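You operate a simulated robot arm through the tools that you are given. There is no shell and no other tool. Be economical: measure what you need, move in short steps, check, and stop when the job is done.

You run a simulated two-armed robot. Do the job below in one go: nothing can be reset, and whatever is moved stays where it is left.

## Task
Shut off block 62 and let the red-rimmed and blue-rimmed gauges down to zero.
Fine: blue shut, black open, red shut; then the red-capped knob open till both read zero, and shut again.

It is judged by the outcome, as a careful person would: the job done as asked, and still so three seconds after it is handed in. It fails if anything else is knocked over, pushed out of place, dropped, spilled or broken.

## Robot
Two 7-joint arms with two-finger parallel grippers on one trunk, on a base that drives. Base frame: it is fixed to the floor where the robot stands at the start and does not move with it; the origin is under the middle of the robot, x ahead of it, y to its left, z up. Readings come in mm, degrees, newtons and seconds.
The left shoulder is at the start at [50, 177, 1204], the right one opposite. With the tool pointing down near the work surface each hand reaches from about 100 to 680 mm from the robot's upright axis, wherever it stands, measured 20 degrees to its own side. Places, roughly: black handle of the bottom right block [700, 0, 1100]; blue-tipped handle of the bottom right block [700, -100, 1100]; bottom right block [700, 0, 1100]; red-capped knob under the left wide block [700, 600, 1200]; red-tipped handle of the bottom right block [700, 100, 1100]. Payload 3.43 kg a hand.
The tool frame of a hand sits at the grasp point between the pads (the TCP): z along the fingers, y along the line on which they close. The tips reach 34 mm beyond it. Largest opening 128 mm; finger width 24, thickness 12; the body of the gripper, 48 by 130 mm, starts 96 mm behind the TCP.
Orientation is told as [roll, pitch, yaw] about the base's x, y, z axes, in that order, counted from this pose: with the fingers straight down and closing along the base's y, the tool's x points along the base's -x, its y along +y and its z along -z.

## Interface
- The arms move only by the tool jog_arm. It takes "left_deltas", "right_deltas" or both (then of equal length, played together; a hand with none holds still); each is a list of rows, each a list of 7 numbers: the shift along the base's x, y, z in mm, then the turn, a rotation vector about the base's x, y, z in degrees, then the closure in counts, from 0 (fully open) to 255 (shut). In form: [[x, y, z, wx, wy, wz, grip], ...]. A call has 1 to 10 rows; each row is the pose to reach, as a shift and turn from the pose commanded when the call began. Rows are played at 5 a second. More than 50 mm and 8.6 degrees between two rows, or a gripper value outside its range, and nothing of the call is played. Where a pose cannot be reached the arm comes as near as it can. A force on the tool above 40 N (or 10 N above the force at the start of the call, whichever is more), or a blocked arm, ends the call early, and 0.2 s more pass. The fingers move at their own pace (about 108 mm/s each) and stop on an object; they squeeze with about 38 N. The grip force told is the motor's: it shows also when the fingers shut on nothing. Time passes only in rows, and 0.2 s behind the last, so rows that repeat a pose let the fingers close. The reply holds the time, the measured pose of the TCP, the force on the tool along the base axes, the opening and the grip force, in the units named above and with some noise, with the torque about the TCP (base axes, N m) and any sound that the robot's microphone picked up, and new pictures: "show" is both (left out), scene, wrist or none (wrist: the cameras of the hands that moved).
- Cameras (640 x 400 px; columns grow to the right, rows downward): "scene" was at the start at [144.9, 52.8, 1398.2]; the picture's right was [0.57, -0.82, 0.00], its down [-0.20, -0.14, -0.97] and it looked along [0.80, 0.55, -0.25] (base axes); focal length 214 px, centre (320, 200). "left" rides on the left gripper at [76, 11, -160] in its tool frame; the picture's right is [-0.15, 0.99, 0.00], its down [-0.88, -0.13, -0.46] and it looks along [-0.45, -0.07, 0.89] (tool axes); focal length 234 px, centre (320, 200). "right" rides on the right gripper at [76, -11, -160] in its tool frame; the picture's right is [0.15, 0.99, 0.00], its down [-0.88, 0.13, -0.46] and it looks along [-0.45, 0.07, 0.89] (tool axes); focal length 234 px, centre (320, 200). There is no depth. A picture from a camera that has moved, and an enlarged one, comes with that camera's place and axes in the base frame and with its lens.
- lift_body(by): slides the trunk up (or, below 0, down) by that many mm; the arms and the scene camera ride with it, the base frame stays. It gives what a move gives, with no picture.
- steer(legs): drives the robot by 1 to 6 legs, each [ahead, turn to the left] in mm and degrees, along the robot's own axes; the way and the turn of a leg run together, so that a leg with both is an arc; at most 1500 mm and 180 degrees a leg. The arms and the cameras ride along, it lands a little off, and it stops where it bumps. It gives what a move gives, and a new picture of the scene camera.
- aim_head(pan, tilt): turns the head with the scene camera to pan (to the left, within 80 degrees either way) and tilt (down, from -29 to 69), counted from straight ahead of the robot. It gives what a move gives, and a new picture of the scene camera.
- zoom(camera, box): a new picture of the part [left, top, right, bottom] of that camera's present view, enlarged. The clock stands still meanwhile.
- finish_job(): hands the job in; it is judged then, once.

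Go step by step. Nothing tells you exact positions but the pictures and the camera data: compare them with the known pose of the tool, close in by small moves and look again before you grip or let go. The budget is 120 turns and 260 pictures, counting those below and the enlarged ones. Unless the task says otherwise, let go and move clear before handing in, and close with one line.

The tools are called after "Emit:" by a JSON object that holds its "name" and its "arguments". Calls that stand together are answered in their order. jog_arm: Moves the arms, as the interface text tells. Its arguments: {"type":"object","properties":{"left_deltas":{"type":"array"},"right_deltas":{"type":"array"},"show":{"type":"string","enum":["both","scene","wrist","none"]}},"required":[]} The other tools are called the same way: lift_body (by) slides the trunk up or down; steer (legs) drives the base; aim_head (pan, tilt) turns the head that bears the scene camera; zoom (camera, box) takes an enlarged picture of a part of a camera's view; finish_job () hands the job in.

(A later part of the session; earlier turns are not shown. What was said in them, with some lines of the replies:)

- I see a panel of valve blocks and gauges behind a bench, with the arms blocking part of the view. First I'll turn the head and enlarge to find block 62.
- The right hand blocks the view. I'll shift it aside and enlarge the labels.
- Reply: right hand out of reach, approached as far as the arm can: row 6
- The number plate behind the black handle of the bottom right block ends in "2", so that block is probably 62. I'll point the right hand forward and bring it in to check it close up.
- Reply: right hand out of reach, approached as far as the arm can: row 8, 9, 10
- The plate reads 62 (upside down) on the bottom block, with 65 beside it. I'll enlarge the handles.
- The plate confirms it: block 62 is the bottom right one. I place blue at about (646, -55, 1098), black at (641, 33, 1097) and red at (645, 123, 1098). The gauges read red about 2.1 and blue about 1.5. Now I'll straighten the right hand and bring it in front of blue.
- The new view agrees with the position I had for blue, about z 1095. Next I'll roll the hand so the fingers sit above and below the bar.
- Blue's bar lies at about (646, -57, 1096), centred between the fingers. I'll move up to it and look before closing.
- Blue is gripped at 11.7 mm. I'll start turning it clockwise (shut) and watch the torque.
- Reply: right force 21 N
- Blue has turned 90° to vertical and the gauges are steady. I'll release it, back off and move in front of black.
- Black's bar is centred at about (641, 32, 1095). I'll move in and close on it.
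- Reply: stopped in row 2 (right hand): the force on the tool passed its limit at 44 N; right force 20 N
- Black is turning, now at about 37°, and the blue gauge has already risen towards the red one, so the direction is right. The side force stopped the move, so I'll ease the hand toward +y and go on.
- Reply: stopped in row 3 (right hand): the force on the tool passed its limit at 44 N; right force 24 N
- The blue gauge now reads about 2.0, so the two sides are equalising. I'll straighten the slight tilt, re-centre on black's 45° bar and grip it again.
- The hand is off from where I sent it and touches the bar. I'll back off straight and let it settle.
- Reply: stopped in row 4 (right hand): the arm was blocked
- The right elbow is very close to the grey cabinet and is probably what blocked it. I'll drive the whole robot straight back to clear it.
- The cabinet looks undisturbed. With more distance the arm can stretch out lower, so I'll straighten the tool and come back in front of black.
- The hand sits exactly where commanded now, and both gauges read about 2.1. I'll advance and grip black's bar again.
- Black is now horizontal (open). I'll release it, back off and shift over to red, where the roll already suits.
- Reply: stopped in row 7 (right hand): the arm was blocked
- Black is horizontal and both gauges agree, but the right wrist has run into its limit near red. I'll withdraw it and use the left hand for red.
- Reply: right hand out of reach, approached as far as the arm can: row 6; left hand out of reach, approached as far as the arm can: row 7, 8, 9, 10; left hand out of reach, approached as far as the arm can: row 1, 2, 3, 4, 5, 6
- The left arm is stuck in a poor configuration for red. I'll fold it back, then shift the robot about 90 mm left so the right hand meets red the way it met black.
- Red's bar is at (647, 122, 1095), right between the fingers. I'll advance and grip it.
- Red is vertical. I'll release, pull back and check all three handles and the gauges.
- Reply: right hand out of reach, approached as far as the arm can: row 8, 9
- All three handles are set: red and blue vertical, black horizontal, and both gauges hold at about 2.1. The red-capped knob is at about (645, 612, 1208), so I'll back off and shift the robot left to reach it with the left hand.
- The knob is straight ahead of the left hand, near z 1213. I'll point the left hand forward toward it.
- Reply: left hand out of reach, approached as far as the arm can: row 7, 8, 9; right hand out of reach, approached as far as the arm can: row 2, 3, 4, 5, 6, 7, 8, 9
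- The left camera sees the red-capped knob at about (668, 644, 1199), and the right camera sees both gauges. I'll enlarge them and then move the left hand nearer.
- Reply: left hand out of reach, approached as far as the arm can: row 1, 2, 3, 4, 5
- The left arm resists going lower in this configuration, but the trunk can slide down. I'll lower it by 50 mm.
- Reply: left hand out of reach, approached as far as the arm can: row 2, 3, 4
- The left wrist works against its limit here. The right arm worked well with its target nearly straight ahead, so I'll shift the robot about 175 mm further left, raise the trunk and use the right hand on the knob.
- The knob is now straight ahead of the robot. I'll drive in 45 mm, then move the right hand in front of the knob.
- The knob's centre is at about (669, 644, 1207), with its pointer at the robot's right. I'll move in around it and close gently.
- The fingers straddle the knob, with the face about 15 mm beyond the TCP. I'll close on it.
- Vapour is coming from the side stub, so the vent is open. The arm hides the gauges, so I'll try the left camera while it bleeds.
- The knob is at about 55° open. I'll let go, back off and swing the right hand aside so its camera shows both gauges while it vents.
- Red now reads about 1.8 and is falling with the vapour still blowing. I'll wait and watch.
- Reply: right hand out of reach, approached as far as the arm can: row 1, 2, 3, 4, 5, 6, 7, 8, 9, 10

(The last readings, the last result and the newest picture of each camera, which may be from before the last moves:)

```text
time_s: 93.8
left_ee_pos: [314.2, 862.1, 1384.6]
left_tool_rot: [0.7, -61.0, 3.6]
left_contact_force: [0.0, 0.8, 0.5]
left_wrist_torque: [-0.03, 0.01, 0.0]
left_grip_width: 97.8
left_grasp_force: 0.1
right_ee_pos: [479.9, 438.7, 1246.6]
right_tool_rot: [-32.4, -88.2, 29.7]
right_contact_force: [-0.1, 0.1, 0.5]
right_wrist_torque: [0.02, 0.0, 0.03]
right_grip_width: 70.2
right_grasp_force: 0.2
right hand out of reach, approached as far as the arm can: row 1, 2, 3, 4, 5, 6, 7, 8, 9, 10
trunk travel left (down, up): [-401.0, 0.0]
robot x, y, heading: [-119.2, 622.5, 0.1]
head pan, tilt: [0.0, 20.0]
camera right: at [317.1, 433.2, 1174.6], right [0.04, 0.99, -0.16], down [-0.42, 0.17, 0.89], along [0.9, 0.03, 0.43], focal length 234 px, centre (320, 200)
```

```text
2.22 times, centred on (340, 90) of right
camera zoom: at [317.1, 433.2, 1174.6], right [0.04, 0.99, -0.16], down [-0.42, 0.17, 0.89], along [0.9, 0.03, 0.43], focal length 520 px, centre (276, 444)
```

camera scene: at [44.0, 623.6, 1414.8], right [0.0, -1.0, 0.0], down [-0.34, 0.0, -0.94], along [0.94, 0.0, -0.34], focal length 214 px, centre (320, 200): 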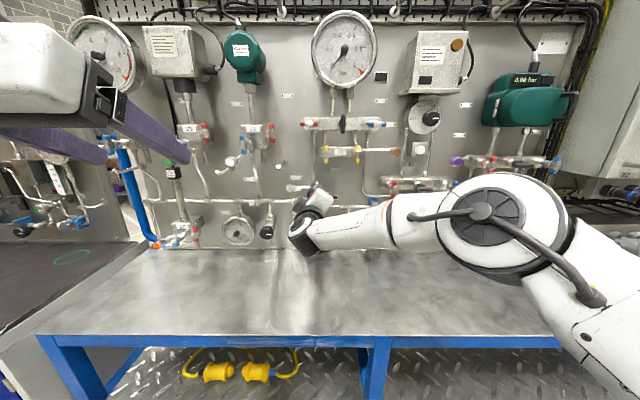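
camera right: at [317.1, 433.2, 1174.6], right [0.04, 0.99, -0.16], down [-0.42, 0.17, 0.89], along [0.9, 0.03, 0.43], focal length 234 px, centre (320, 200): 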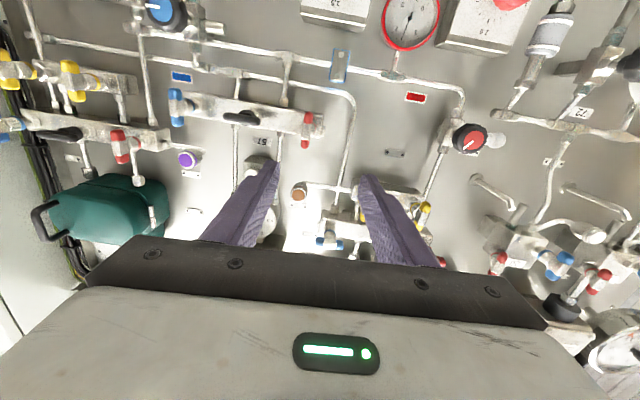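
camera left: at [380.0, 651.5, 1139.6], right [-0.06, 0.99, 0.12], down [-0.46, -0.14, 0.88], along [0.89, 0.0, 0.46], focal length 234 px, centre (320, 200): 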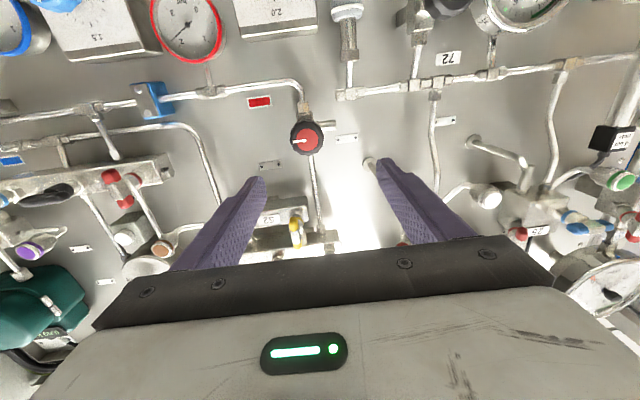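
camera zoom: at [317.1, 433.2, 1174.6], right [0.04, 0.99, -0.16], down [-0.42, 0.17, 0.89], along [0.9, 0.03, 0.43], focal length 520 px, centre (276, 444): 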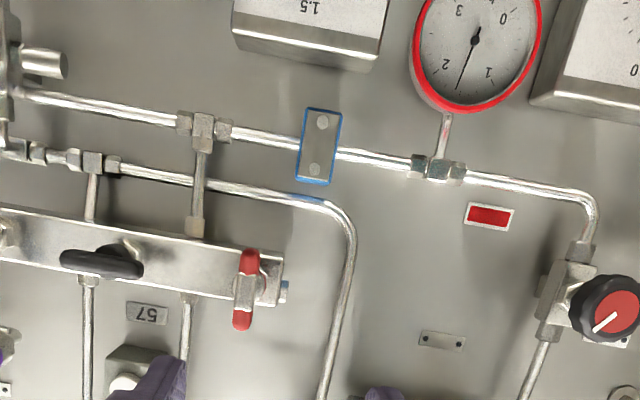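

It's falling at about 0.1 bar/s, so I'll simply hold still for a while.

Emit:
{"name": "jog_arm", "arguments": {"right_deltas": [[-5, 0, 0, 0, 0, 0, 115], [-10, 0, 0, 0, 0, 0, 115], [-15, 0, 0, 0, 0, 0, 115], [-20, 0, 0, 0, 0, 0, 115], [-20, 0, 0, 0, 0, 0, 115], [-20, 0, 0, 0, 0, 0, 115], [-20, 0, 0, 0, 0, 0, 115], [-20, 0, 0, 0, 0, 0, 115], [-20, 0, 0, 0, 0, 0, 115], [-20, 0, 0, 0, 0, 0, 115]], "show": "none"}}

Emit:
{"name": "jog_arm", "arguments": {"right_deltas": [[0, 0, 0, 0, 0, 0, 115], [0, 0, 0, 0, 0, 0, 115], [0, 0, 0, 0, 0, 0, 115], [0, 0, 0, 0, 0, 0, 115], [0, 0, 0, 0, 0, 0, 115], [0, 0, 0, 0, 0, 0, 115], [0, 0, 0, 0, 0, 0, 115], [0, 0, 0, 0, 0, 0, 115], [0, 0, 0, 0, 0, 0, 115], [0, 0, 0, 0, 0, 0, 115]], "show": "none"}}

Emit:
{"name": "jog_arm", "arguments": {"right_deltas": [[0, 0, 0, 0, 0, 0, 115], [0, 0, 0, 0, 0, 0, 115], [0, 0, 0, 0, 0, 0, 115], [0, 0, 0, 0, 0, 0, 115], [0, 0, 0, 0, 0, 0, 115], [0, 0, 0, 0, 0, 0, 115], [0, 0, 0, 0, 0, 0, 115], [0, 0, 0, 0, 0, 0, 115], [0, 0, 0, 0, 0, 0, 115], [0, 0, 0, 0, 0, 0, 115]], "show": "wrist"}}

```text
time_s: 96.0
left_ee_pos: [313.1, 862.3, 1385.7]
left_tool_rot: [0.8, -61.0, 3.7]
left_contact_force: [1.4, 1.0, -0.2]
left_wrist_torque: [0.01, 0.02, 0.0]
left_grip_width: 98.0
left_grasp_force: 0.0
right_ee_pos: [458.9, 442.9, 1255.0]
right_tool_rot: [-66.7, -89.0, 65.1]
right_contact_force: [0.1, -1.1, 0.5]
right_wrist_torque: [0.01, 0.02, 0.02]
right_grip_width: 70.2
right_grasp_force: 0.1
right hand out of reach, approached as far as the arm can: row 1, 2, 3, 4, 5, 6, 7, 8, 9, 10
trunk travel left (down, up): [-401.0, 0.0]
robot x, y, heading: [-117.6, 624.5, 0.1]
head pan, tilt: [0.0, 20.0]
```

```text
time_s: 98.2
left_ee_pos: [313.7, 861.8, 1383.8]
left_tool_rot: [0.6, -60.9, 3.6]
left_contact_force: [0.1, 0.1, 0.3]
left_wrist_torque: [0.04, 0.01, -0.01]
left_grip_width: 97.9
left_grasp_force: 0.1
right_ee_pos: [457.2, 443.7, 1256.4]
right_tool_rot: [-66.7, -89.1, 65.1]
right_contact_force: [-0.7, -0.1, 0.2]
right_wrist_torque: [0.03, 0.01, 0.0]
right_grip_width: 70.0
right_grasp_force: 0.1
trunk travel left (down, up): [-401.0, 0.0]
robot x, y, heading: [-115.8, 622.1, 0.3]
head pan, tilt: [0.0, 20.0]
```

```text
time_s: 100.5
left_ee_pos: [313.1, 862.1, 1385.2]
left_tool_rot: [0.7, -61.1, 3.7]
left_contact_force: [0.2, 0.3, 0.1]
left_wrist_torque: [-0.03, 0.0, 0.0]
left_grip_width: 97.9
left_grasp_force: 0.1
right_ee_pos: [458.8, 444.1, 1256.1]
right_tool_rot: [-66.6, -89.0, 65.1]
right_contact_force: [0.2, 0.1, 0.3]
right_wrist_torque: [0.02, -0.05, -0.03]
right_grip_width: 70.2
right_grasp_force: 0.1
trunk travel left (down, up): [-401.0, 0.0]
robot x, y, heading: [-119.4, 621.5, 0.3]
head pan, tilt: [0.0, 20.0]
camera right: at [296.3, 436.1, 1181.5], right [0.03, 0.99, -0.16], down [-0.45, 0.16, 0.88], along [0.9, 0.05, 0.44], focal length 234 px, centre (320, 200)
```

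right: 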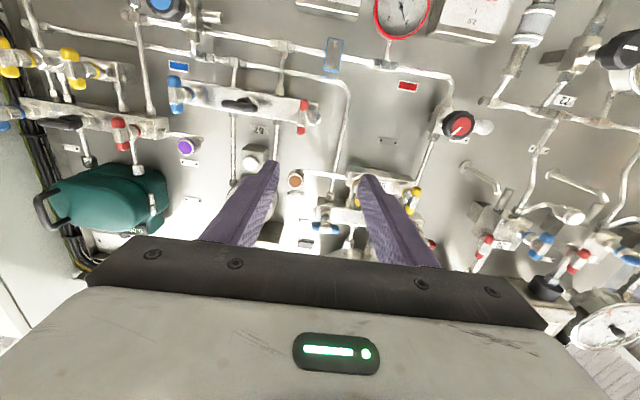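

Red is at about 1.1. I'll tilt the hand down a bit so both gauges come into the camera's view while waiting.

Emit:
{"name": "jog_arm", "arguments": {"right_deltas": [[0, 0, 0, 0, 6, 0, 115], [0, 0, 0, 0, 12, 0, 115], [0, 0, 0, 0, 18, 0, 115], [0, 0, 0, 0, 24, 0, 115], [0, 0, 0, 0, 24, 0, 115], [0, 0, 0, 0, 24, 0, 115], [0, 0, 0, 0, 24, 0, 115], [0, 0, 0, 0, 24, 0, 115], [0, 0, 0, 0, 24, 0, 115], [0, 0, 0, 0, 24, 0, 115]], "show": "wrist"}}

Emit:
{"name": "zoom", "arguments": {"camera": "right", "box": [180, 0, 500, 200]}}

Emit:
{"name": "jog_arm", "arguments": {"right_deltas": [[0, 0, 0, 0, 0, 0, 115], [0, 0, 0, 0, 0, 0, 115], [0, 0, 0, 0, 0, 0, 115], [0, 0, 0, 0, 0, 0, 115], [0, 0, 0, 0, 0, 0, 115], [0, 0, 0, 0, 0, 0, 115], [0, 0, 0, 0, 0, 0, 115], [0, 0, 0, 0, 0, 0, 115], [0, 0, 0, 0, 0, 0, 115], [0, 0, 0, 0, 0, 0, 115]], "show": "none"}}

Emit:
{"name": "jog_arm", "arguments": {"right_deltas": [[0, 0, 0, 0, 0, 0, 115], [0, 0, 0, 0, 0, 0, 115], [0, 0, 0, 0, 0, 0, 115], [0, 0, 0, 0, 0, 0, 115], [0, 0, 0, 0, 0, 0, 115], [0, 0, 0, 0, 0, 0, 115], [0, 0, 0, 0, 0, 0, 115], [0, 0, 0, 0, 0, 0, 115], [0, 0, 0, 0, 0, 0, 115], [0, 0, 0, 0, 0, 0, 115]], "show": "none"}}

Emit:
{"name": "zoom", "arguments": {"camera": "right", "box": [180, 0, 500, 200]}}

```text
time_s: 102.7
left_ee_pos: [312.7, 863.3, 1385.2]
left_tool_rot: [0.6, -61.0, 3.5]
left_contact_force: [0.1, 0.0, 0.0]
left_wrist_torque: [0.01, 0.01, 0.03]
left_grip_width: 97.9
left_grasp_force: 0.0
right_ee_pos: [459.2, 445.1, 1256.5]
right_tool_rot: [-3.4, -65.9, 2.4]
right_contact_force: [-0.1, -0.4, 0.0]
right_wrist_torque: [-0.01, -0.03, 0.02]
right_grip_width: 70.3
right_grasp_force: 0.1
trunk travel left (down, up): [-401.0, 0.0]
robot x, y, heading: [-117.1, 622.9, 0.0]
head pan, tilt: [0.0, 20.0]
camera right: at [280.1, 436.1, 1252.9], right [-0.05, 0.99, -0.16], down [-0.05, 0.16, 0.99], along [1.0, 0.05, 0.05], focal length 234 px, centre (320, 200)
```

right: 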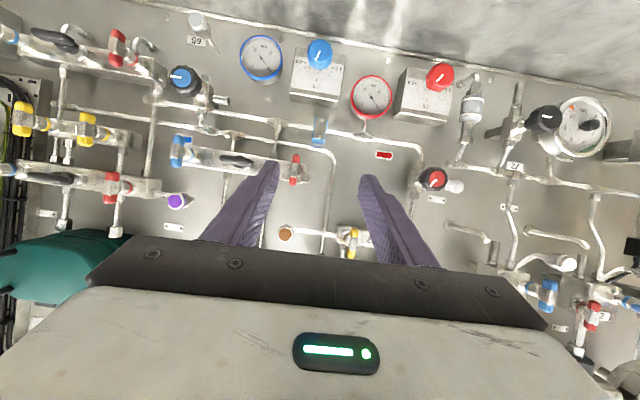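

```text
2.00 times, centred on (340, 100) of right
camera zoom: at [280.1, 436.1, 1252.9], right [-0.05, 0.99, -0.16], down [-0.05, 0.16, 0.99], along [1.0, 0.05, 0.05], focal length 468 px, centre (280, 400)
```

zoom: 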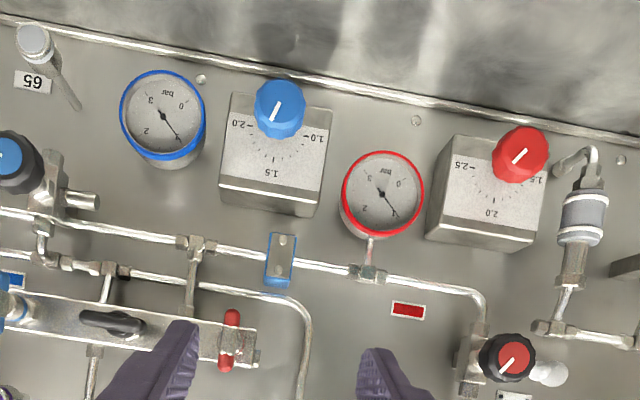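

```text
time_s: 104.8
left_ee_pos: [313.5, 861.0, 1385.3]
left_tool_rot: [0.7, -61.1, 3.7]
left_contact_force: [0.5, 0.7, -0.6]
left_wrist_torque: [-0.02, 0.02, 0.02]
left_grip_width: 98.0
left_grasp_force: 0.1
right_ee_pos: [457.2, 444.8, 1256.3]
right_tool_rot: [-3.4, -65.8, 2.4]
right_contact_force: [0.9, -1.2, 0.1]
right_wrist_torque: [0.04, 0.01, 0.01]
right_grip_width: 70.2
right_grasp_force: 0.0
trunk travel left (down, up): [-401.0, 0.0]
robot x, y, heading: [-113.1, 620.5, 0.1]
head pan, tilt: [0.0, 20.0]
```

```text
time_s: 107.0
left_ee_pos: [312.9, 863.4, 1385.0]
left_tool_rot: [0.7, -61.0, 3.7]
left_contact_force: [0.4, -0.5, 0.3]
left_wrist_torque: [0.01, -0.01, 0.03]
left_grip_width: 97.9
left_grasp_force: 0.0
right_ee_pos: [457.5, 445.2, 1255.7]
right_tool_rot: [-3.3, -65.8, 2.2]
right_contact_force: [-0.9, 0.1, 0.2]
right_wrist_torque: [-0.01, 0.04, -0.01]
right_grip_width: 70.3
right_grasp_force: 0.0
trunk travel left (down, up): [-401.0, 0.0]
robot x, y, heading: [-119.0, 622.6, 0.1]
head pan, tilt: [0.0, 20.0]
```

```text
2.00 times, centred on (340, 100) of right
camera zoom: at [280.1, 436.1, 1253.0], right [-0.05, 0.99, -0.16], down [-0.05, 0.16, 0.99], along [1.0, 0.05, 0.05], focal length 468 px, centre (280, 400)
```

zoom: 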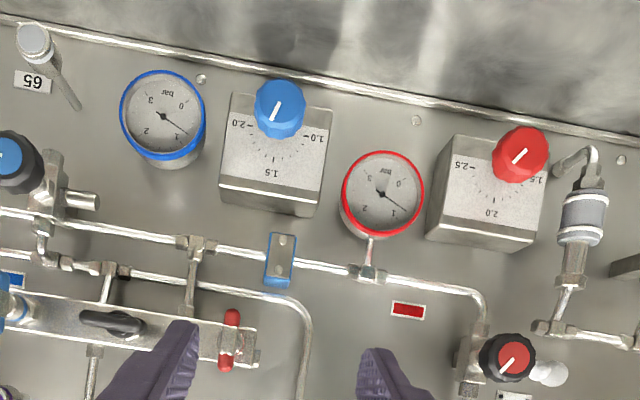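

Both gauges fall together, now about 0.8, but the rate is slowing. I'll go back to the knob and open it further to finish faster.

Emit:
{"name": "jog_arm", "arguments": {"right_deltas": [[5, 25, -5, 0, -4, 0, 115], [10, 55, -10, 0, -8, 0, 115], [25, 85, -15, 0, -12, 0, 115], [40, 120, -22, 0, -16, 0.5, 115], [60, 150, -30, 0, -20, 0.5, 115], [90, 180, -40, 0, -24, 0.5, 115], [120, 199, -49, 0, -24, 0.5, 115], [132, 200, -49, 0, -24, 0.5, 115], [132, 200, -49, 0, -24, 0.5, 115]], "show": "wrist"}}

Emit:
{"name": "zoom", "arguments": {"camera": "right", "box": [220, 80, 420, 260]}}

```text
time_s: 109.0
left_ee_pos: [313.8, 862.4, 1385.3]
left_tool_rot: [0.5, -61.0, 3.5]
left_contact_force: [-1.0, 0.5, 0.2]
left_wrist_torque: [0.0, -0.03, -0.01]
left_grip_width: 97.7
left_grasp_force: 0.1
right_ee_pos: [591.7, 646.7, 1208.0]
right_tool_rot: [-83.2, -88.9, 82.5]
right_contact_force: [0.2, 0.8, -1.1]
right_wrist_torque: [0.01, -0.02, 0.01]
right_grip_width: 70.2
right_grasp_force: 0.0
trunk travel left (down, up): [-401.0, 0.0]
robot x, y, heading: [-117.8, 619.5, 0.3]
head pan, tilt: [0.0, 20.0]
camera right: at [430.1, 634.7, 1132.2], right [0.01, 0.99, -0.16], down [-0.45, 0.15, 0.88], along [0.89, 0.06, 0.45], focal length 234 px, centre (320, 200)
```

right: 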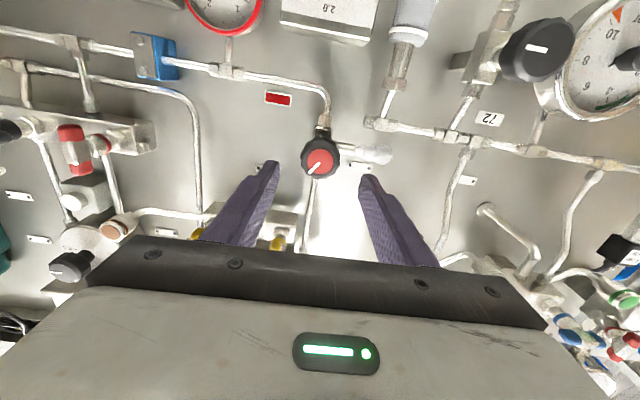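

```text
2.22 times, centred on (320, 170) of right
camera zoom: at [430.1, 634.7, 1132.2], right [0.01, 0.99, -0.16], down [-0.45, 0.15, 0.88], along [0.89, 0.06, 0.45], focal length 520 px, centre (320, 267)
```

zoom: 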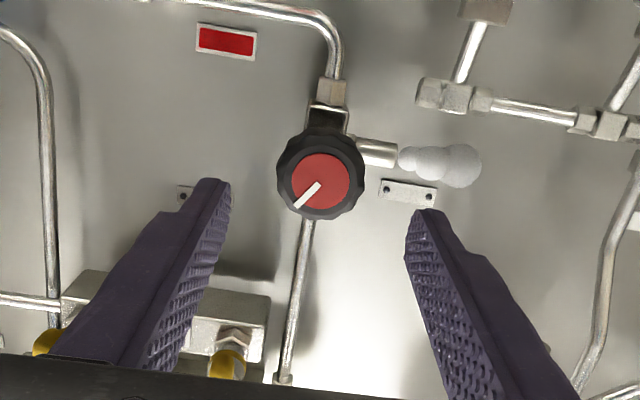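

Emit:
{"name": "jog_arm", "arguments": {"right_deltas": [[20, -1, -1, 0, 0, 0, 115], [40, -1, -1, 0, 0, 0, 115], [55, -1, -1, 0, 0, 0, 115], [64, -1, -1, 0, 0, 0, 115], [64, -1, -1, 0, 0, 0, 180], [64, -1, -1, 0, 0, 0, 255], [64, -1, -1, 0, 0, 0, 255]], "show": "none"}}

Emit:
{"name": "jog_arm", "arguments": {"right_deltas": [[0, 0, 0, -8, 0, 0, 255], [0, 0, 0, -16, 0, 0, 255], [0, 0, 0, -24, 0, 0, 255], [0, 0, 0, -32, 0, 0, 255], [0, 0, 0, -40, 0, 0, 255], [0, 0, 0, -48, 0, 0, 255], [0, 0, 0, -56, 0, 0, 255], [0, 0, 0, -64, 0, 0, 255], [0, 0, 0, -72, 0, 0, 255], [0, 0, 0, -80, 0, 0, 255]], "show": "both"}}

```text
time_s: 110.7
left_ee_pos: [313.2, 862.9, 1384.9]
left_tool_rot: [0.7, -61.0, 3.6]
left_contact_force: [-0.7, 0.5, -0.5]
left_wrist_torque: [0.01, -0.02, -0.01]
left_grip_width: 97.8
left_grasp_force: 0.1
right_ee_pos: [655.6, 644.3, 1206.1]
right_tool_rot: [-84.0, -89.0, 83.1]
right_contact_force: [1.8, 1.2, 0.6]
right_wrist_torque: [-0.03, 0.01, 0.08]
right_grip_width: 41.5
right_grasp_force: 45.1
trunk travel left (down, up): [-401.0, 0.0]
robot x, y, heading: [-115.2, 622.2, 0.4]
head pan, tilt: [0.0, 20.0]
```

```text
time_s: 112.8
left_ee_pos: [314.3, 863.3, 1383.5]
left_tool_rot: [0.6, -61.0, 3.6]
left_contact_force: [0.9, -0.3, 0.0]
left_wrist_torque: [0.0, 0.0, 0.02]
left_grip_width: 98.3
left_grasp_force: 0.1
right_ee_pos: [654.6, 644.3, 1204.8]
right_tool_rot: [-90.7, -8.9, 89.9]
right_contact_force: [-2.1, 3.8, -6.8]
right_wrist_torque: [0.92, 0.19, -0.16]
right_grip_width: 41.5
right_grasp_force: 44.7
trunk travel left (down, up): [-401.0, 0.0]
robot x, y, heading: [-117.7, 623.2, 0.2]
head pan, tilt: [0.0, 20.0]
camera scene: at [43.4, 622.8, 1414.8], right [0.0, -1.0, 0.0], down [-0.34, 0.0, -0.94], along [0.94, 0.0, -0.34], focal length 214 px, centre (320, 200)
camera right: at [493.3, 568.1, 1202.9], right [0.01, 0.01, -1.0], down [-0.45, 0.89, 0.0], along [0.89, 0.45, 0.01], focal length 234 px, centre (320, 200)
```

scene: 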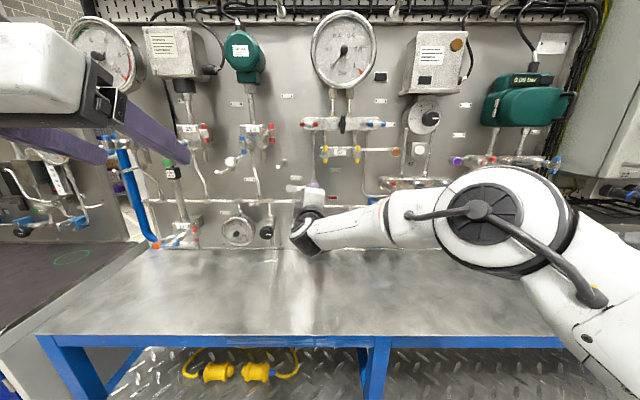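
right: 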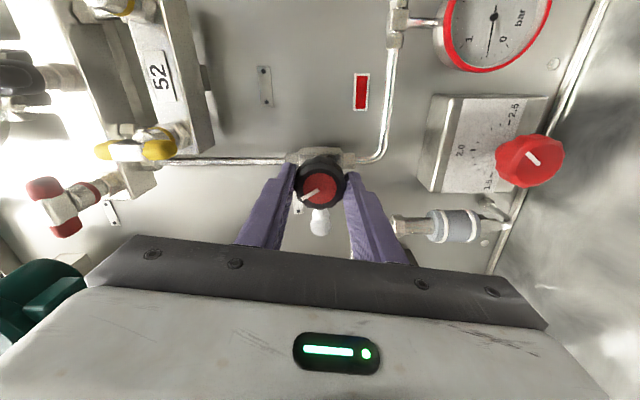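

The knob is now about 135° open and the red gauge is visible at about 0.5. I'll hold here and wait.

Emit:
{"name": "jog_arm", "arguments": {"right_deltas": [[0, 0, 0, 0, 0, 0, 255], [0, 0, 0, 0, 0, 0, 255], [0, 0, 0, 0, 0, 0, 255], [0, 0, 0, 0, 0, 0, 255], [0, 0, 0, 0, 0, 0, 255], [0, 0, 0, 0, 0, 0, 255], [0, 0, 0, 0, 0, 0, 255], [0, 0, 0, 0, 0, 0, 255], [0, 0, 0, 0, 0, 0, 255], [0, 0, 0, 0, 0, 0, 255]], "show": "none"}}

Emit:
{"name": "jog_arm", "arguments": {"right_deltas": [[0, 0, 0, 0, 0, 0, 255], [0, 0, 0, 0, 0, 0, 255], [0, 0, 0, 0, 0, 0, 255], [0, 0, 0, 0, 0, 0, 255], [0, 0, 0, 0, 0, 0, 255], [0, 0, 0, 0, 0, 0, 255], [0, 0, 0, 0, 0, 0, 255], [0, 0, 0, 0, 0, 0, 255], [0, 0, 0, 0, 0, 0, 255], [0, 0, 0, 0, 0, 0, 255]], "show": "none"}}

Emit:
{"name": "zoom", "arguments": {"camera": "right", "box": [300, 0, 580, 220]}}

```text
time_s: 115.0
left_ee_pos: [313.9, 862.9, 1383.1]
left_tool_rot: [0.6, -61.0, 3.6]
left_contact_force: [0.8, 0.2, -0.1]
left_wrist_torque: [0.02, 0.0, 0.01]
left_grip_width: 98.1
left_grasp_force: 0.1
right_ee_pos: [654.6, 645.0, 1204.7]
right_tool_rot: [-90.5, -8.9, 89.9]
right_contact_force: [-8.9, 0.2, -13.3]
right_wrist_torque: [0.01, 0.44, 0.06]
right_grip_width: 41.4
right_grasp_force: 45.1
trunk travel left (down, up): [-401.0, 0.0]
robot x, y, heading: [-116.8, 625.3, 0.2]
head pan, tilt: [0.0, 20.0]
```

```text
time_s: 117.2
left_ee_pos: [313.6, 863.0, 1385.2]
left_tool_rot: [0.6, -61.0, 3.6]
left_contact_force: [-0.3, 0.5, 0.3]
left_wrist_torque: [0.01, 0.03, -0.02]
left_grip_width: 97.8
left_grasp_force: 0.1
right_ee_pos: [654.1, 644.4, 1204.4]
right_tool_rot: [-90.7, -8.9, 89.7]
right_contact_force: [-8.5, -0.4, -13.1]
right_wrist_torque: [0.1, 0.38, 0.01]
right_grip_width: 41.3
right_grasp_force: 45.4
trunk travel left (down, up): [-401.0, 0.0]
robot x, y, heading: [-117.2, 621.3, 0.1]
head pan, tilt: [0.0, 20.0]
```

```text
1.82 times, centred on (440, 110) of right
camera zoom: at [493.4, 567.9, 1202.7], right [0.01, 0.01, -1.0], down [-0.45, 0.89, 0.0], along [0.89, 0.45, 0.01], focal length 426 px, centre (102, 364)
```

zoom: 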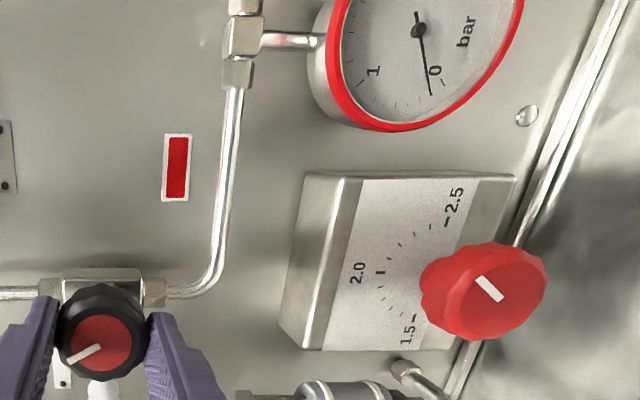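

Emit:
{"name": "jog_arm", "arguments": {"right_deltas": [[0, 0, 0, 0, 0, 0, 255], [0, 0, 0, 0, 0, 0, 255], [0, 0, 0, 0, 0, 0, 255], [0, 0, 0, 0, 0, 0, 255], [0, 0, 0, 0, 0, 0, 255], [0, 0, 0, 0, 0, 0, 255], [0, 0, 0, 0, 0, 0, 255], [0, 0, 0, 0, 0, 0, 255], [0, 0, 0, 0, 0, 0, 255], [0, 0, 0, 0, 0, 0, 255]], "show": "none"}}

Emit:
{"name": "jog_arm", "arguments": {"right_deltas": [[0, 0, 0, 0, 0, 0, 255], [0, 0, 0, 0, 0, 0, 255], [0, 0, 0, 0, 0, 0, 255], [0, 0, 0, 0, 0, 0, 255], [0, 0, 0, 0, 0, 0, 255], [0, 0, 0, 0, 0, 0, 255], [0, 0, 0, 0, 0, 0, 255], [0, 0, 0, 0, 0, 0, 255], [0, 0, 0, 0, 0, 0, 255], [0, 0, 0, 0, 0, 0, 255]], "show": "none"}}

Emit:
{"name": "jog_arm", "arguments": {"right_deltas": [[0, 0, 0, 0, 0, 0, 255], [0, 0, 0, 0, 0, 0, 255], [0, 0, 0, 0, 0, 0, 255], [0, 0, 0, 0, 0, 0, 255], [0, 0, 0, 0, 0, 0, 255], [0, 0, 0, 0, 0, 0, 255], [0, 0, 0, 0, 0, 0, 255], [0, 0, 0, 0, 0, 0, 255], [0, 0, 0, 0, 0, 0, 255], [0, 0, 0, 0, 0, 0, 255]], "show": "wrist"}}

Emit:
{"name": "zoom", "arguments": {"camera": "right", "box": [300, 0, 580, 220]}}

```text
time_s: 119.5
left_ee_pos: [312.9, 862.8, 1384.4]
left_tool_rot: [0.7, -60.9, 3.7]
left_contact_force: [0.4, -0.2, -0.6]
left_wrist_torque: [0.0, -0.03, 0.02]
left_grip_width: 97.8
left_grasp_force: 0.1
right_ee_pos: [654.7, 644.0, 1204.4]
right_tool_rot: [-90.6, -8.9, 89.9]
right_contact_force: [-8.5, 0.5, -14.0]
right_wrist_torque: [0.12, 0.36, 0.01]
right_grip_width: 41.4
right_grasp_force: 44.5
trunk travel left (down, up): [-401.0, 0.0]
robot x, y, heading: [-117.9, 623.2, 0.4]
head pan, tilt: [0.0, 20.0]
```

```text
time_s: 121.7
left_ee_pos: [313.9, 861.9, 1385.1]
left_tool_rot: [0.7, -60.9, 3.5]
left_contact_force: [0.3, -0.4, -0.7]
left_wrist_torque: [0.01, 0.0, 0.0]
left_grip_width: 97.9
left_grasp_force: 0.0
right_ee_pos: [654.2, 645.4, 1204.4]
right_tool_rot: [-90.7, -8.8, 89.9]
right_contact_force: [-8.3, 0.4, -13.3]
right_wrist_torque: [0.09, 0.35, 0.04]
right_grip_width: 41.4
right_grasp_force: 44.5
trunk travel left (down, up): [-401.0, 0.0]
robot x, y, heading: [-116.5, 622.4, 0.1]
head pan, tilt: [0.0, 20.0]
```

```text
time_s: 123.8
left_ee_pos: [314.5, 861.9, 1384.7]
left_tool_rot: [0.6, -61.0, 3.6]
left_contact_force: [0.7, -0.2, 0.0]
left_wrist_torque: [0.02, -0.01, 0.01]
left_grip_width: 97.6
left_grasp_force: 0.0
right_ee_pos: [655.0, 642.9, 1204.3]
right_tool_rot: [-90.6, -8.9, 89.9]
right_contact_force: [-8.3, 0.1, -14.9]
right_wrist_torque: [0.08, 0.37, 0.04]
right_grip_width: 41.5
right_grasp_force: 45.0
trunk travel left (down, up): [-401.0, 0.0]
robot x, y, heading: [-115.7, 622.5, 0.1]
head pan, tilt: [0.0, 20.0]
camera right: at [493.5, 568.0, 1202.7], right [0.01, 0.01, -1.0], down [-0.45, 0.89, 0.0], along [0.89, 0.45, 0.01], focal length 234 px, centre (320, 200)
```

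right: 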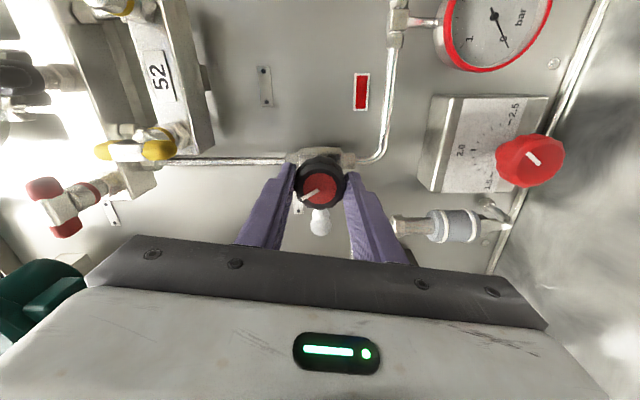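

```text
1.82 times, centred on (440, 110) of right
camera zoom: at [493.5, 568.0, 1202.7], right [0.01, 0.01, -1.0], down [-0.45, 0.89, 0.0], along [0.89, 0.45, 0.01], focal length 426 px, centre (102, 364)
```

zoom: 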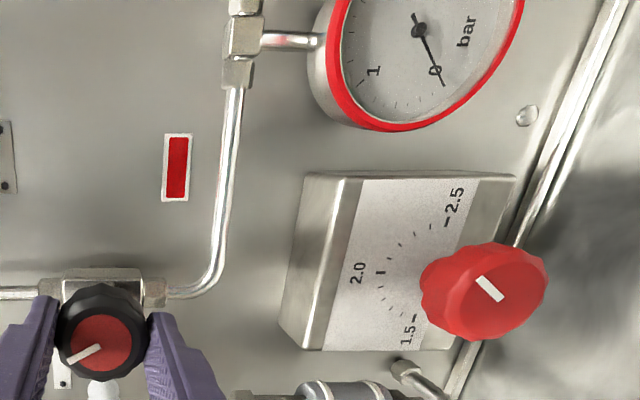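

Emit:
{"name": "jog_arm", "arguments": {"right_deltas": [[0, 0, 0, 0, 0, 0, 255], [0, 0, 0, 0, 0, 0, 255], [0, 0, 0, 0, 0, 0, 255], [0, 0, 0, 0, 0, 0, 255], [0, 0, 0, 0, 0, 0, 255], [0, 0, 0, 0, 0, 0, 255], [0, 0, 0, 0, 0, 0, 255], [0, 0, 0, 0, 0, 0, 255], [0, 0, 0, 0, 0, 0, 255], [0, 0, 0, 0, 0, 0, 255]], "show": "none"}}

Emit:
{"name": "jog_arm", "arguments": {"right_deltas": [[0, 0, 0, 0, 0, 0, 255], [0, 0, 0, 0, 0, 0, 255], [0, 0, 0, 0, 0, 0, 255], [0, 0, 0, 0, 0, 0, 255], [0, 0, 0, 0, 0, 0, 255], [0, 0, 0, 0, 0, 0, 255], [0, 0, 0, 0, 0, 0, 255], [0, 0, 0, 0, 0, 0, 255], [0, 0, 0, 0, 0, 0, 255], [0, 0, 0, 0, 0, 0, 255]], "show": "none"}}

Emit:
{"name": "jog_arm", "arguments": {"right_deltas": [[0, 0, 0, 0, 0, 0, 255], [0, 0, 0, 0, 0, 0, 255], [0, 0, 0, 0, 0, 0, 255], [0, 0, 0, 0, 0, 0, 255], [0, 0, 0, 0, 0, 0, 255], [0, 0, 0, 0, 0, 0, 255], [0, 0, 0, 0, 0, 0, 255], [0, 0, 0, 0, 0, 0, 255], [0, 0, 0, 0, 0, 0, 255], [0, 0, 0, 0, 0, 0, 255]], "show": "none"}}

Emit:
{"name": "zoom", "arguments": {"camera": "right", "box": [300, 0, 580, 260]}}

```text
time_s: 126.0
left_ee_pos: [314.8, 862.8, 1384.4]
left_tool_rot: [0.6, -61.0, 3.5]
left_contact_force: [-0.6, 0.2, -0.1]
left_wrist_torque: [0.0, -0.03, -0.03]
left_grip_width: 98.0
left_grasp_force: 0.1
right_ee_pos: [653.9, 645.3, 1205.1]
right_tool_rot: [-90.6, -8.9, 90.0]
right_contact_force: [-8.0, 0.4, -13.6]
right_wrist_torque: [0.08, 0.38, 0.01]
right_grip_width: 41.3
right_grasp_force: 44.8
trunk travel left (down, up): [-401.0, 0.0]
robot x, y, heading: [-119.5, 626.1, 0.3]
head pan, tilt: [0.0, 20.0]
```

```text
time_s: 128.2
left_ee_pos: [314.6, 862.3, 1384.9]
left_tool_rot: [0.6, -61.0, 3.7]
left_contact_force: [-0.6, -0.6, 0.4]
left_wrist_torque: [-0.01, -0.04, -0.02]
left_grip_width: 97.7
left_grasp_force: 0.0
right_ee_pos: [653.6, 644.6, 1204.0]
right_tool_rot: [-90.5, -8.8, 89.8]
right_contact_force: [-6.9, -0.1, -13.4]
right_wrist_torque: [0.13, 0.39, 0.0]
right_grip_width: 41.5
right_grasp_force: 45.3
trunk travel left (down, up): [-401.0, 0.0]
robot x, y, heading: [-119.7, 620.5, 0.2]
head pan, tilt: [0.0, 20.0]
```

```text
time_s: 130.4
left_ee_pos: [315.3, 863.9, 1384.8]
left_tool_rot: [0.6, -61.0, 3.6]
left_contact_force: [-0.8, -0.2, 0.0]
left_wrist_torque: [0.01, 0.02, -0.02]
left_grip_width: 98.0
left_grasp_force: 0.0
right_ee_pos: [654.3, 644.8, 1204.2]
right_tool_rot: [-90.6, -8.8, 89.9]
right_contact_force: [-6.8, 0.7, -14.3]
right_wrist_torque: [0.07, 0.39, 0.04]
right_grip_width: 41.4
right_grasp_force: 44.9
trunk travel left (down, up): [-401.0, 0.0]
robot x, y, heading: [-118.8, 622.3, 0.2]
head pan, tilt: [0.0, 20.0]
```

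```text
1.54 times, centred on (440, 130) of right
camera zoom: at [493.6, 568.0, 1202.7], right [0.01, 0.01, -1.0], down [-0.45, 0.89, 0.0], along [0.89, 0.45, 0.01], focal length 360 px, centre (135, 308)
```

zoom: 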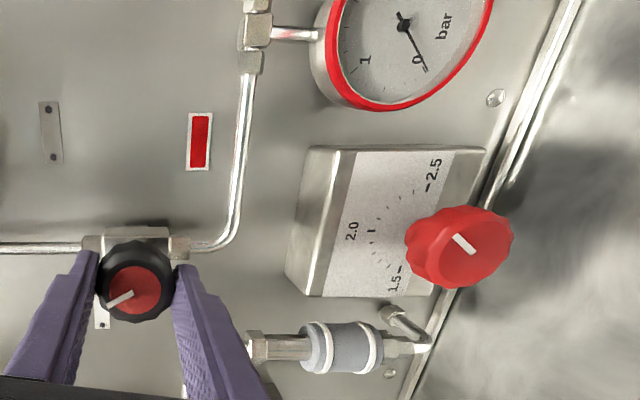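

The vapour has stopped and red reads zero. Now I'll shut the knob by turning it clockwise the full 135°.

Emit:
{"name": "jog_arm", "arguments": {"right_deltas": [[0, 0, 0, 8, 0, 0, 255], [0, 0, 0, 16, 0, 0, 255], [0, 0, 0, 24, 0, 0, 255], [0, 0, 0, 32, 0, 0, 255], [0, 0, 0, 40, 0, 0, 255], [0, 0, 0, 48, 0, 0, 255], [0, 0, 0, 56, 0, 0, 255], [0, 0, 0, 64, 0, 0, 255], [0, 0, 0, 72, 0, 0, 255], [0, 0, 0, 80, 0, 0, 255]], "show": "none"}}

Emit:
{"name": "jog_arm", "arguments": {"right_deltas": [[0, 0, 0, 7, 0, 0, 255], [0, 0, 0, 14, 0, 0, 255], [0, 0, 0, 21, 0, 0, 255], [0, 0, 0, 28, 0, 0, 255]], "show": "both"}}

```text
time_s: 132.7
left_ee_pos: [313.8, 862.9, 1384.9]
left_tool_rot: [0.6, -61.0, 3.5]
left_contact_force: [-0.2, 0.0, 0.6]
left_wrist_torque: [-0.01, 0.0, 0.0]
left_grip_width: 98.0
left_grasp_force: 0.0
right_ee_pos: [655.0, 644.7, 1206.5]
right_tool_rot: [-73.8, -89.1, 72.9]
right_contact_force: [-6.8, 2.4, -12.6]
right_wrist_torque: [-0.07, 1.26, 0.31]
right_grip_width: 41.2
right_grasp_force: 44.7
trunk travel left (down, up): [-401.0, 0.0]
robot x, y, heading: [-117.7, 618.3, -0.2]
head pan, tilt: [0.0, 20.0]
```

```text
time_s: 133.7
left_ee_pos: [313.7, 863.0, 1384.7]
left_tool_rot: [0.7, -61.0, 3.7]
left_contact_force: [0.7, -0.1, 0.2]
left_wrist_torque: [0.02, 0.02, 0.01]
left_grip_width: 97.9
left_grasp_force: 0.0
right_ee_pos: [654.8, 645.0, 1206.2]
right_tool_rot: [88.5, -62.9, -89.4]
right_contact_force: [-4.5, 3.3, -14.0]
right_wrist_torque: [-0.06, 0.38, 0.14]
right_grip_width: 41.2
right_grasp_force: 45.0
trunk travel left (down, up): [-401.0, 0.0]
robot x, y, heading: [-119.2, 624.5, 0.3]
head pan, tilt: [0.0, 20.0]
camera scene: at [44.2, 623.1, 1414.7], right [0.0, -1.0, 0.0], down [-0.34, 0.0, -0.94], along [0.94, 0.0, -0.34], focal length 214 px, centre (320, 200)
camera right: at [493.5, 670.8, 1134.8], right [0.01, 0.95, 0.32], down [-0.45, -0.28, 0.85], along [0.89, -0.16, 0.42], focal length 234 px, centre (320, 200)
```

scene: 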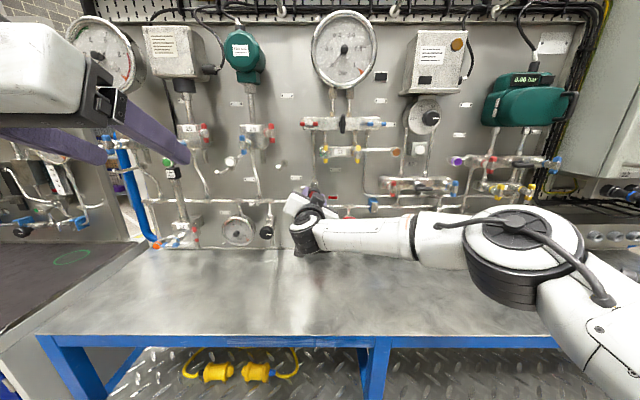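
right: 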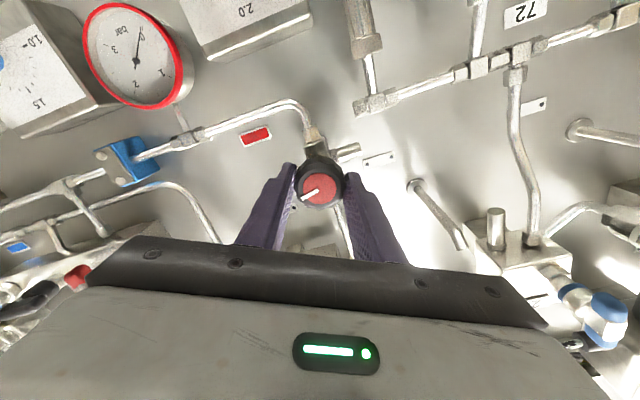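

Emit:
{"name": "jog_arm", "arguments": {"right_deltas": [[0, 0, 0, 7, 0, 0, 255], [0, 0, 0, 14, 0, 0, 255], [0, 0, 0, 21, 0, 0, 255], [0, 0, 0, 26, 0, 0, 255], [0, 0, 0, 29, 0, 0, 255], [0, 0, 0, 32, 0, 0, 255]], "show": "wrist"}}

Emit:
{"name": "zoom", "arguments": {"camera": "right", "box": [240, 120, 400, 240]}}

```text
time_s: 135.1
left_ee_pos: [313.4, 860.9, 1385.8]
left_tool_rot: [0.9, -61.2, 3.4]
left_contact_force: [-0.8, -0.5, 0.7]
left_wrist_torque: [0.01, 0.01, 0.05]
left_grip_width: 98.0
left_grasp_force: 0.0
right_ee_pos: [655.4, 639.6, 1207.7]
right_tool_rot: [89.3, -30.9, -90.2]
right_contact_force: [-4.7, -8.6, -4.5]
right_wrist_torque: [-0.52, -0.08, -0.52]
right_grip_width: 41.5
right_grasp_force: 44.9
trunk travel left (down, up): [-401.0, 0.0]
robot x, y, heading: [-117.7, 622.6, 0.3]
head pan, tilt: [0.0, 20.0]
camera right: at [494.4, 700.6, 1162.0], right [0.02, 0.63, 0.77], down [-0.46, -0.68, 0.57], along [0.89, -0.36, 0.28], focal length 234 px, centre (320, 200)
```

right: 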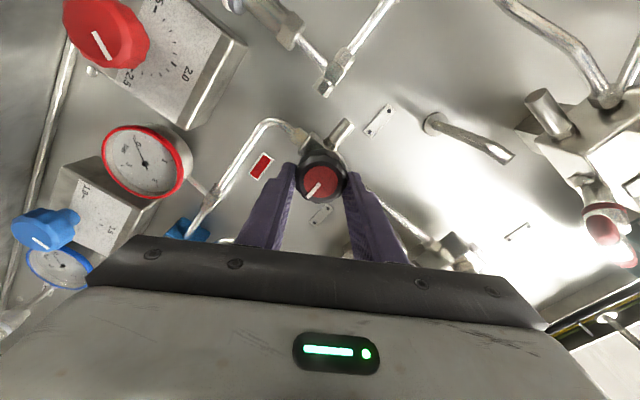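

```text
3.33 times, centred on (320, 180) of right
camera zoom: at [494.4, 700.6, 1162.0], right [0.02, 0.63, 0.77], down [-0.46, -0.68, 0.57], along [0.89, -0.36, 0.28], focal length 781 px, centre (320, 267)
```

zoom: 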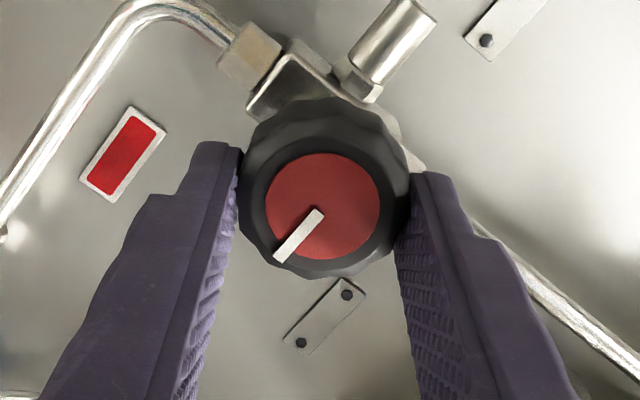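

The pointer is back in its original horizontal position, opposite the stub, and it resists, so the knob is shut. I'll release, back off and check both gauges.

Emit:
{"name": "jog_arm", "arguments": {"right_deltas": [[0, 3, 0, 0, 0, 0, 200], [0, 3, 0, 0, 0, 0, 115], [-20, 3, 0, 0, 0, 0, 115], [-50, 3, 0, 0, 0, 0, 115], [-80, 0, 0, -8, 0, 0, 115], [-100, -20, 0, -16, 0, 0, 115], [-120, -40, 10, -24, 0, 0, 115], [-140, -60, 20, -32, 0, 0, 115], [-160, -80, 30, -40, 0, 0, 115], [-180, -100, 40, -48, 0, 0, 115]], "show": "none"}}

Emit:
{"name": "steer", "arguments": {"legs": [[-250, 0]]}}

Emit:
{"name": "zoom", "arguments": {"camera": "right", "box": [160, 0, 520, 240]}}

Emit:
{"name": "zoom", "arguments": {"camera": "scene", "box": [260, 140, 500, 260]}}

```text
time_s: 137.2
left_ee_pos: [312.5, 862.5, 1387.2]
left_tool_rot: [0.7, -61.1, 3.5]
left_contact_force: [0.6, -0.2, 0.4]
left_wrist_torque: [0.01, -0.01, 0.04]
left_grip_width: 98.1
left_grasp_force: 0.1
right_ee_pos: [474.8, 542.9, 1245.1]
right_tool_rot: [88.3, -79.2, -89.2]
right_contact_force: [0.0, 0.0, -0.2]
right_wrist_torque: [0.03, -0.03, 0.0]
right_grip_width: 70.4
right_grasp_force: 0.1
trunk travel left (down, up): [-401.0, 0.0]
robot x, y, heading: [-115.0, 623.2, 0.2]
head pan, tilt: [0.0, 20.0]
```

```text
time_s: 139.1
left_ee_pos: [59.2, 861.1, 1384.1]
left_tool_rot: [0.6, -61.1, 3.7]
left_contact_force: [-0.3, -1.1, -0.5]
left_wrist_torque: [0.01, 0.02, -0.01]
left_grip_width: 97.9
left_grasp_force: 0.1
right_ee_pos: [220.2, 544.4, 1245.9]
right_tool_rot: [88.6, -79.0, -89.3]
right_contact_force: [0.4, -0.7, -0.1]
right_wrist_torque: [-0.01, -0.02, 0.02]
right_grip_width: 70.2
right_grasp_force: 0.0
trunk travel left (down, up): [-401.0, 0.0]
robot x, y, heading: [-372.7, 620.9, -0.1]
head pan, tilt: [0.0, 20.0]
camera scene: at [-211.1, 621.6, 1415.1], right [0.0, -1.0, 0.0], down [-0.34, 0.0, -0.94], along [0.94, 0.0, -0.34], focal length 214 px, centre (320, 200)
```

scene: 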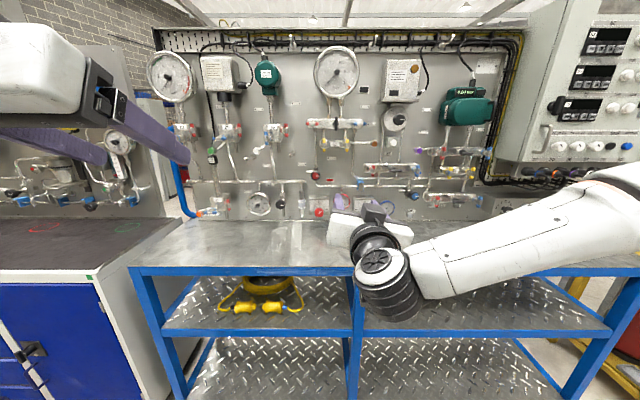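

```text
1.67 times, centred on (340, 120) of right
camera zoom: at [60.4, 549.2, 1170.4], right [0.01, 1.0, 0.04], down [-0.45, -0.03, 0.89], along [0.89, -0.03, 0.45], focal length 390 px, centre (287, 333)
```

zoom: 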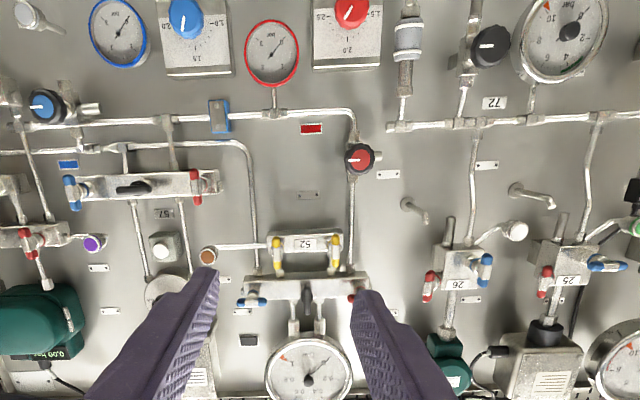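

```text
2.67 times, centred on (380, 200) of scene
camera zoom: at [-211.1, 621.6, 1415.1], right [0.0, -1.0, 0.0], down [-0.34, 0.0, -0.94], along [0.94, 0.0, -0.34], focal length 572 px, centre (160, 200)
```

zoom: 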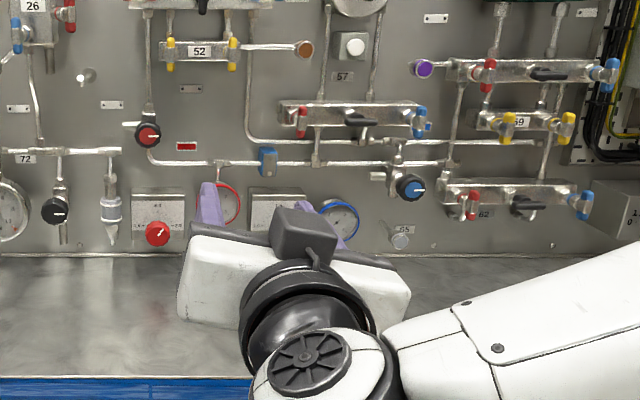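

Emit:
{"name": "zoom", "arguments": {"camera": "right", "box": [200, 0, 400, 120]}}

Emit:
{"name": "zoom", "arguments": {"camera": "scene", "box": [300, 160, 350, 200]}}

```text
3.20 times, centred on (300, 60) of right
camera zoom: at [60.4, 549.2, 1170.4], right [0.01, 1.0, 0.04], down [-0.45, -0.03, 0.89], along [0.89, -0.03, 0.45], focal length 749 px, centre (384, 648)
```

zoom: 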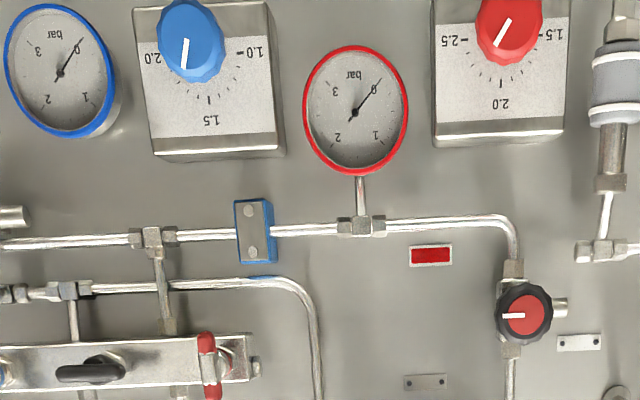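

```text
10.00 times, centred on (325, 180) of scene
camera zoom: at [-211.1, 621.6, 1415.1], right [0.0, -1.0, 0.0], down [-0.34, 0.0, -0.94], along [0.94, 0.0, -0.34], focal length 2145 px, centre (270, 400)
```

zoom: 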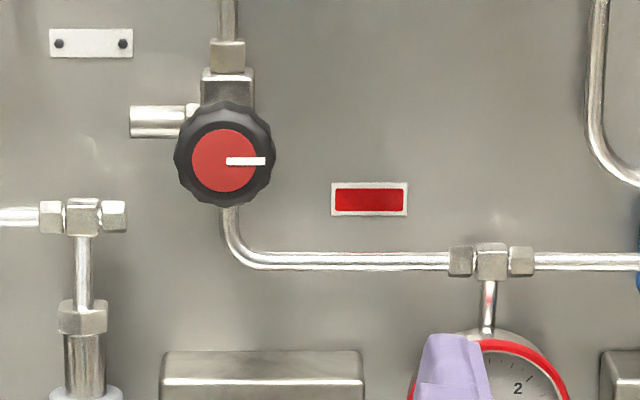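

Both gauges read zero, the knob is back at its shut mark, and the handles are set with both arms clear.

Emit:
{"name": "finish_job", "arguments": {}}

```text
The job is handed in.
```

Block 62 is shut off: blue shut, black open, red shut. The red- and blue-rimmed gauges were vented to zero and the red-capped knob is shut again. While I was turning black, the right arm was blocked, probably with its elbow against the grey cabinet; I backed off and saw nothing out of place.
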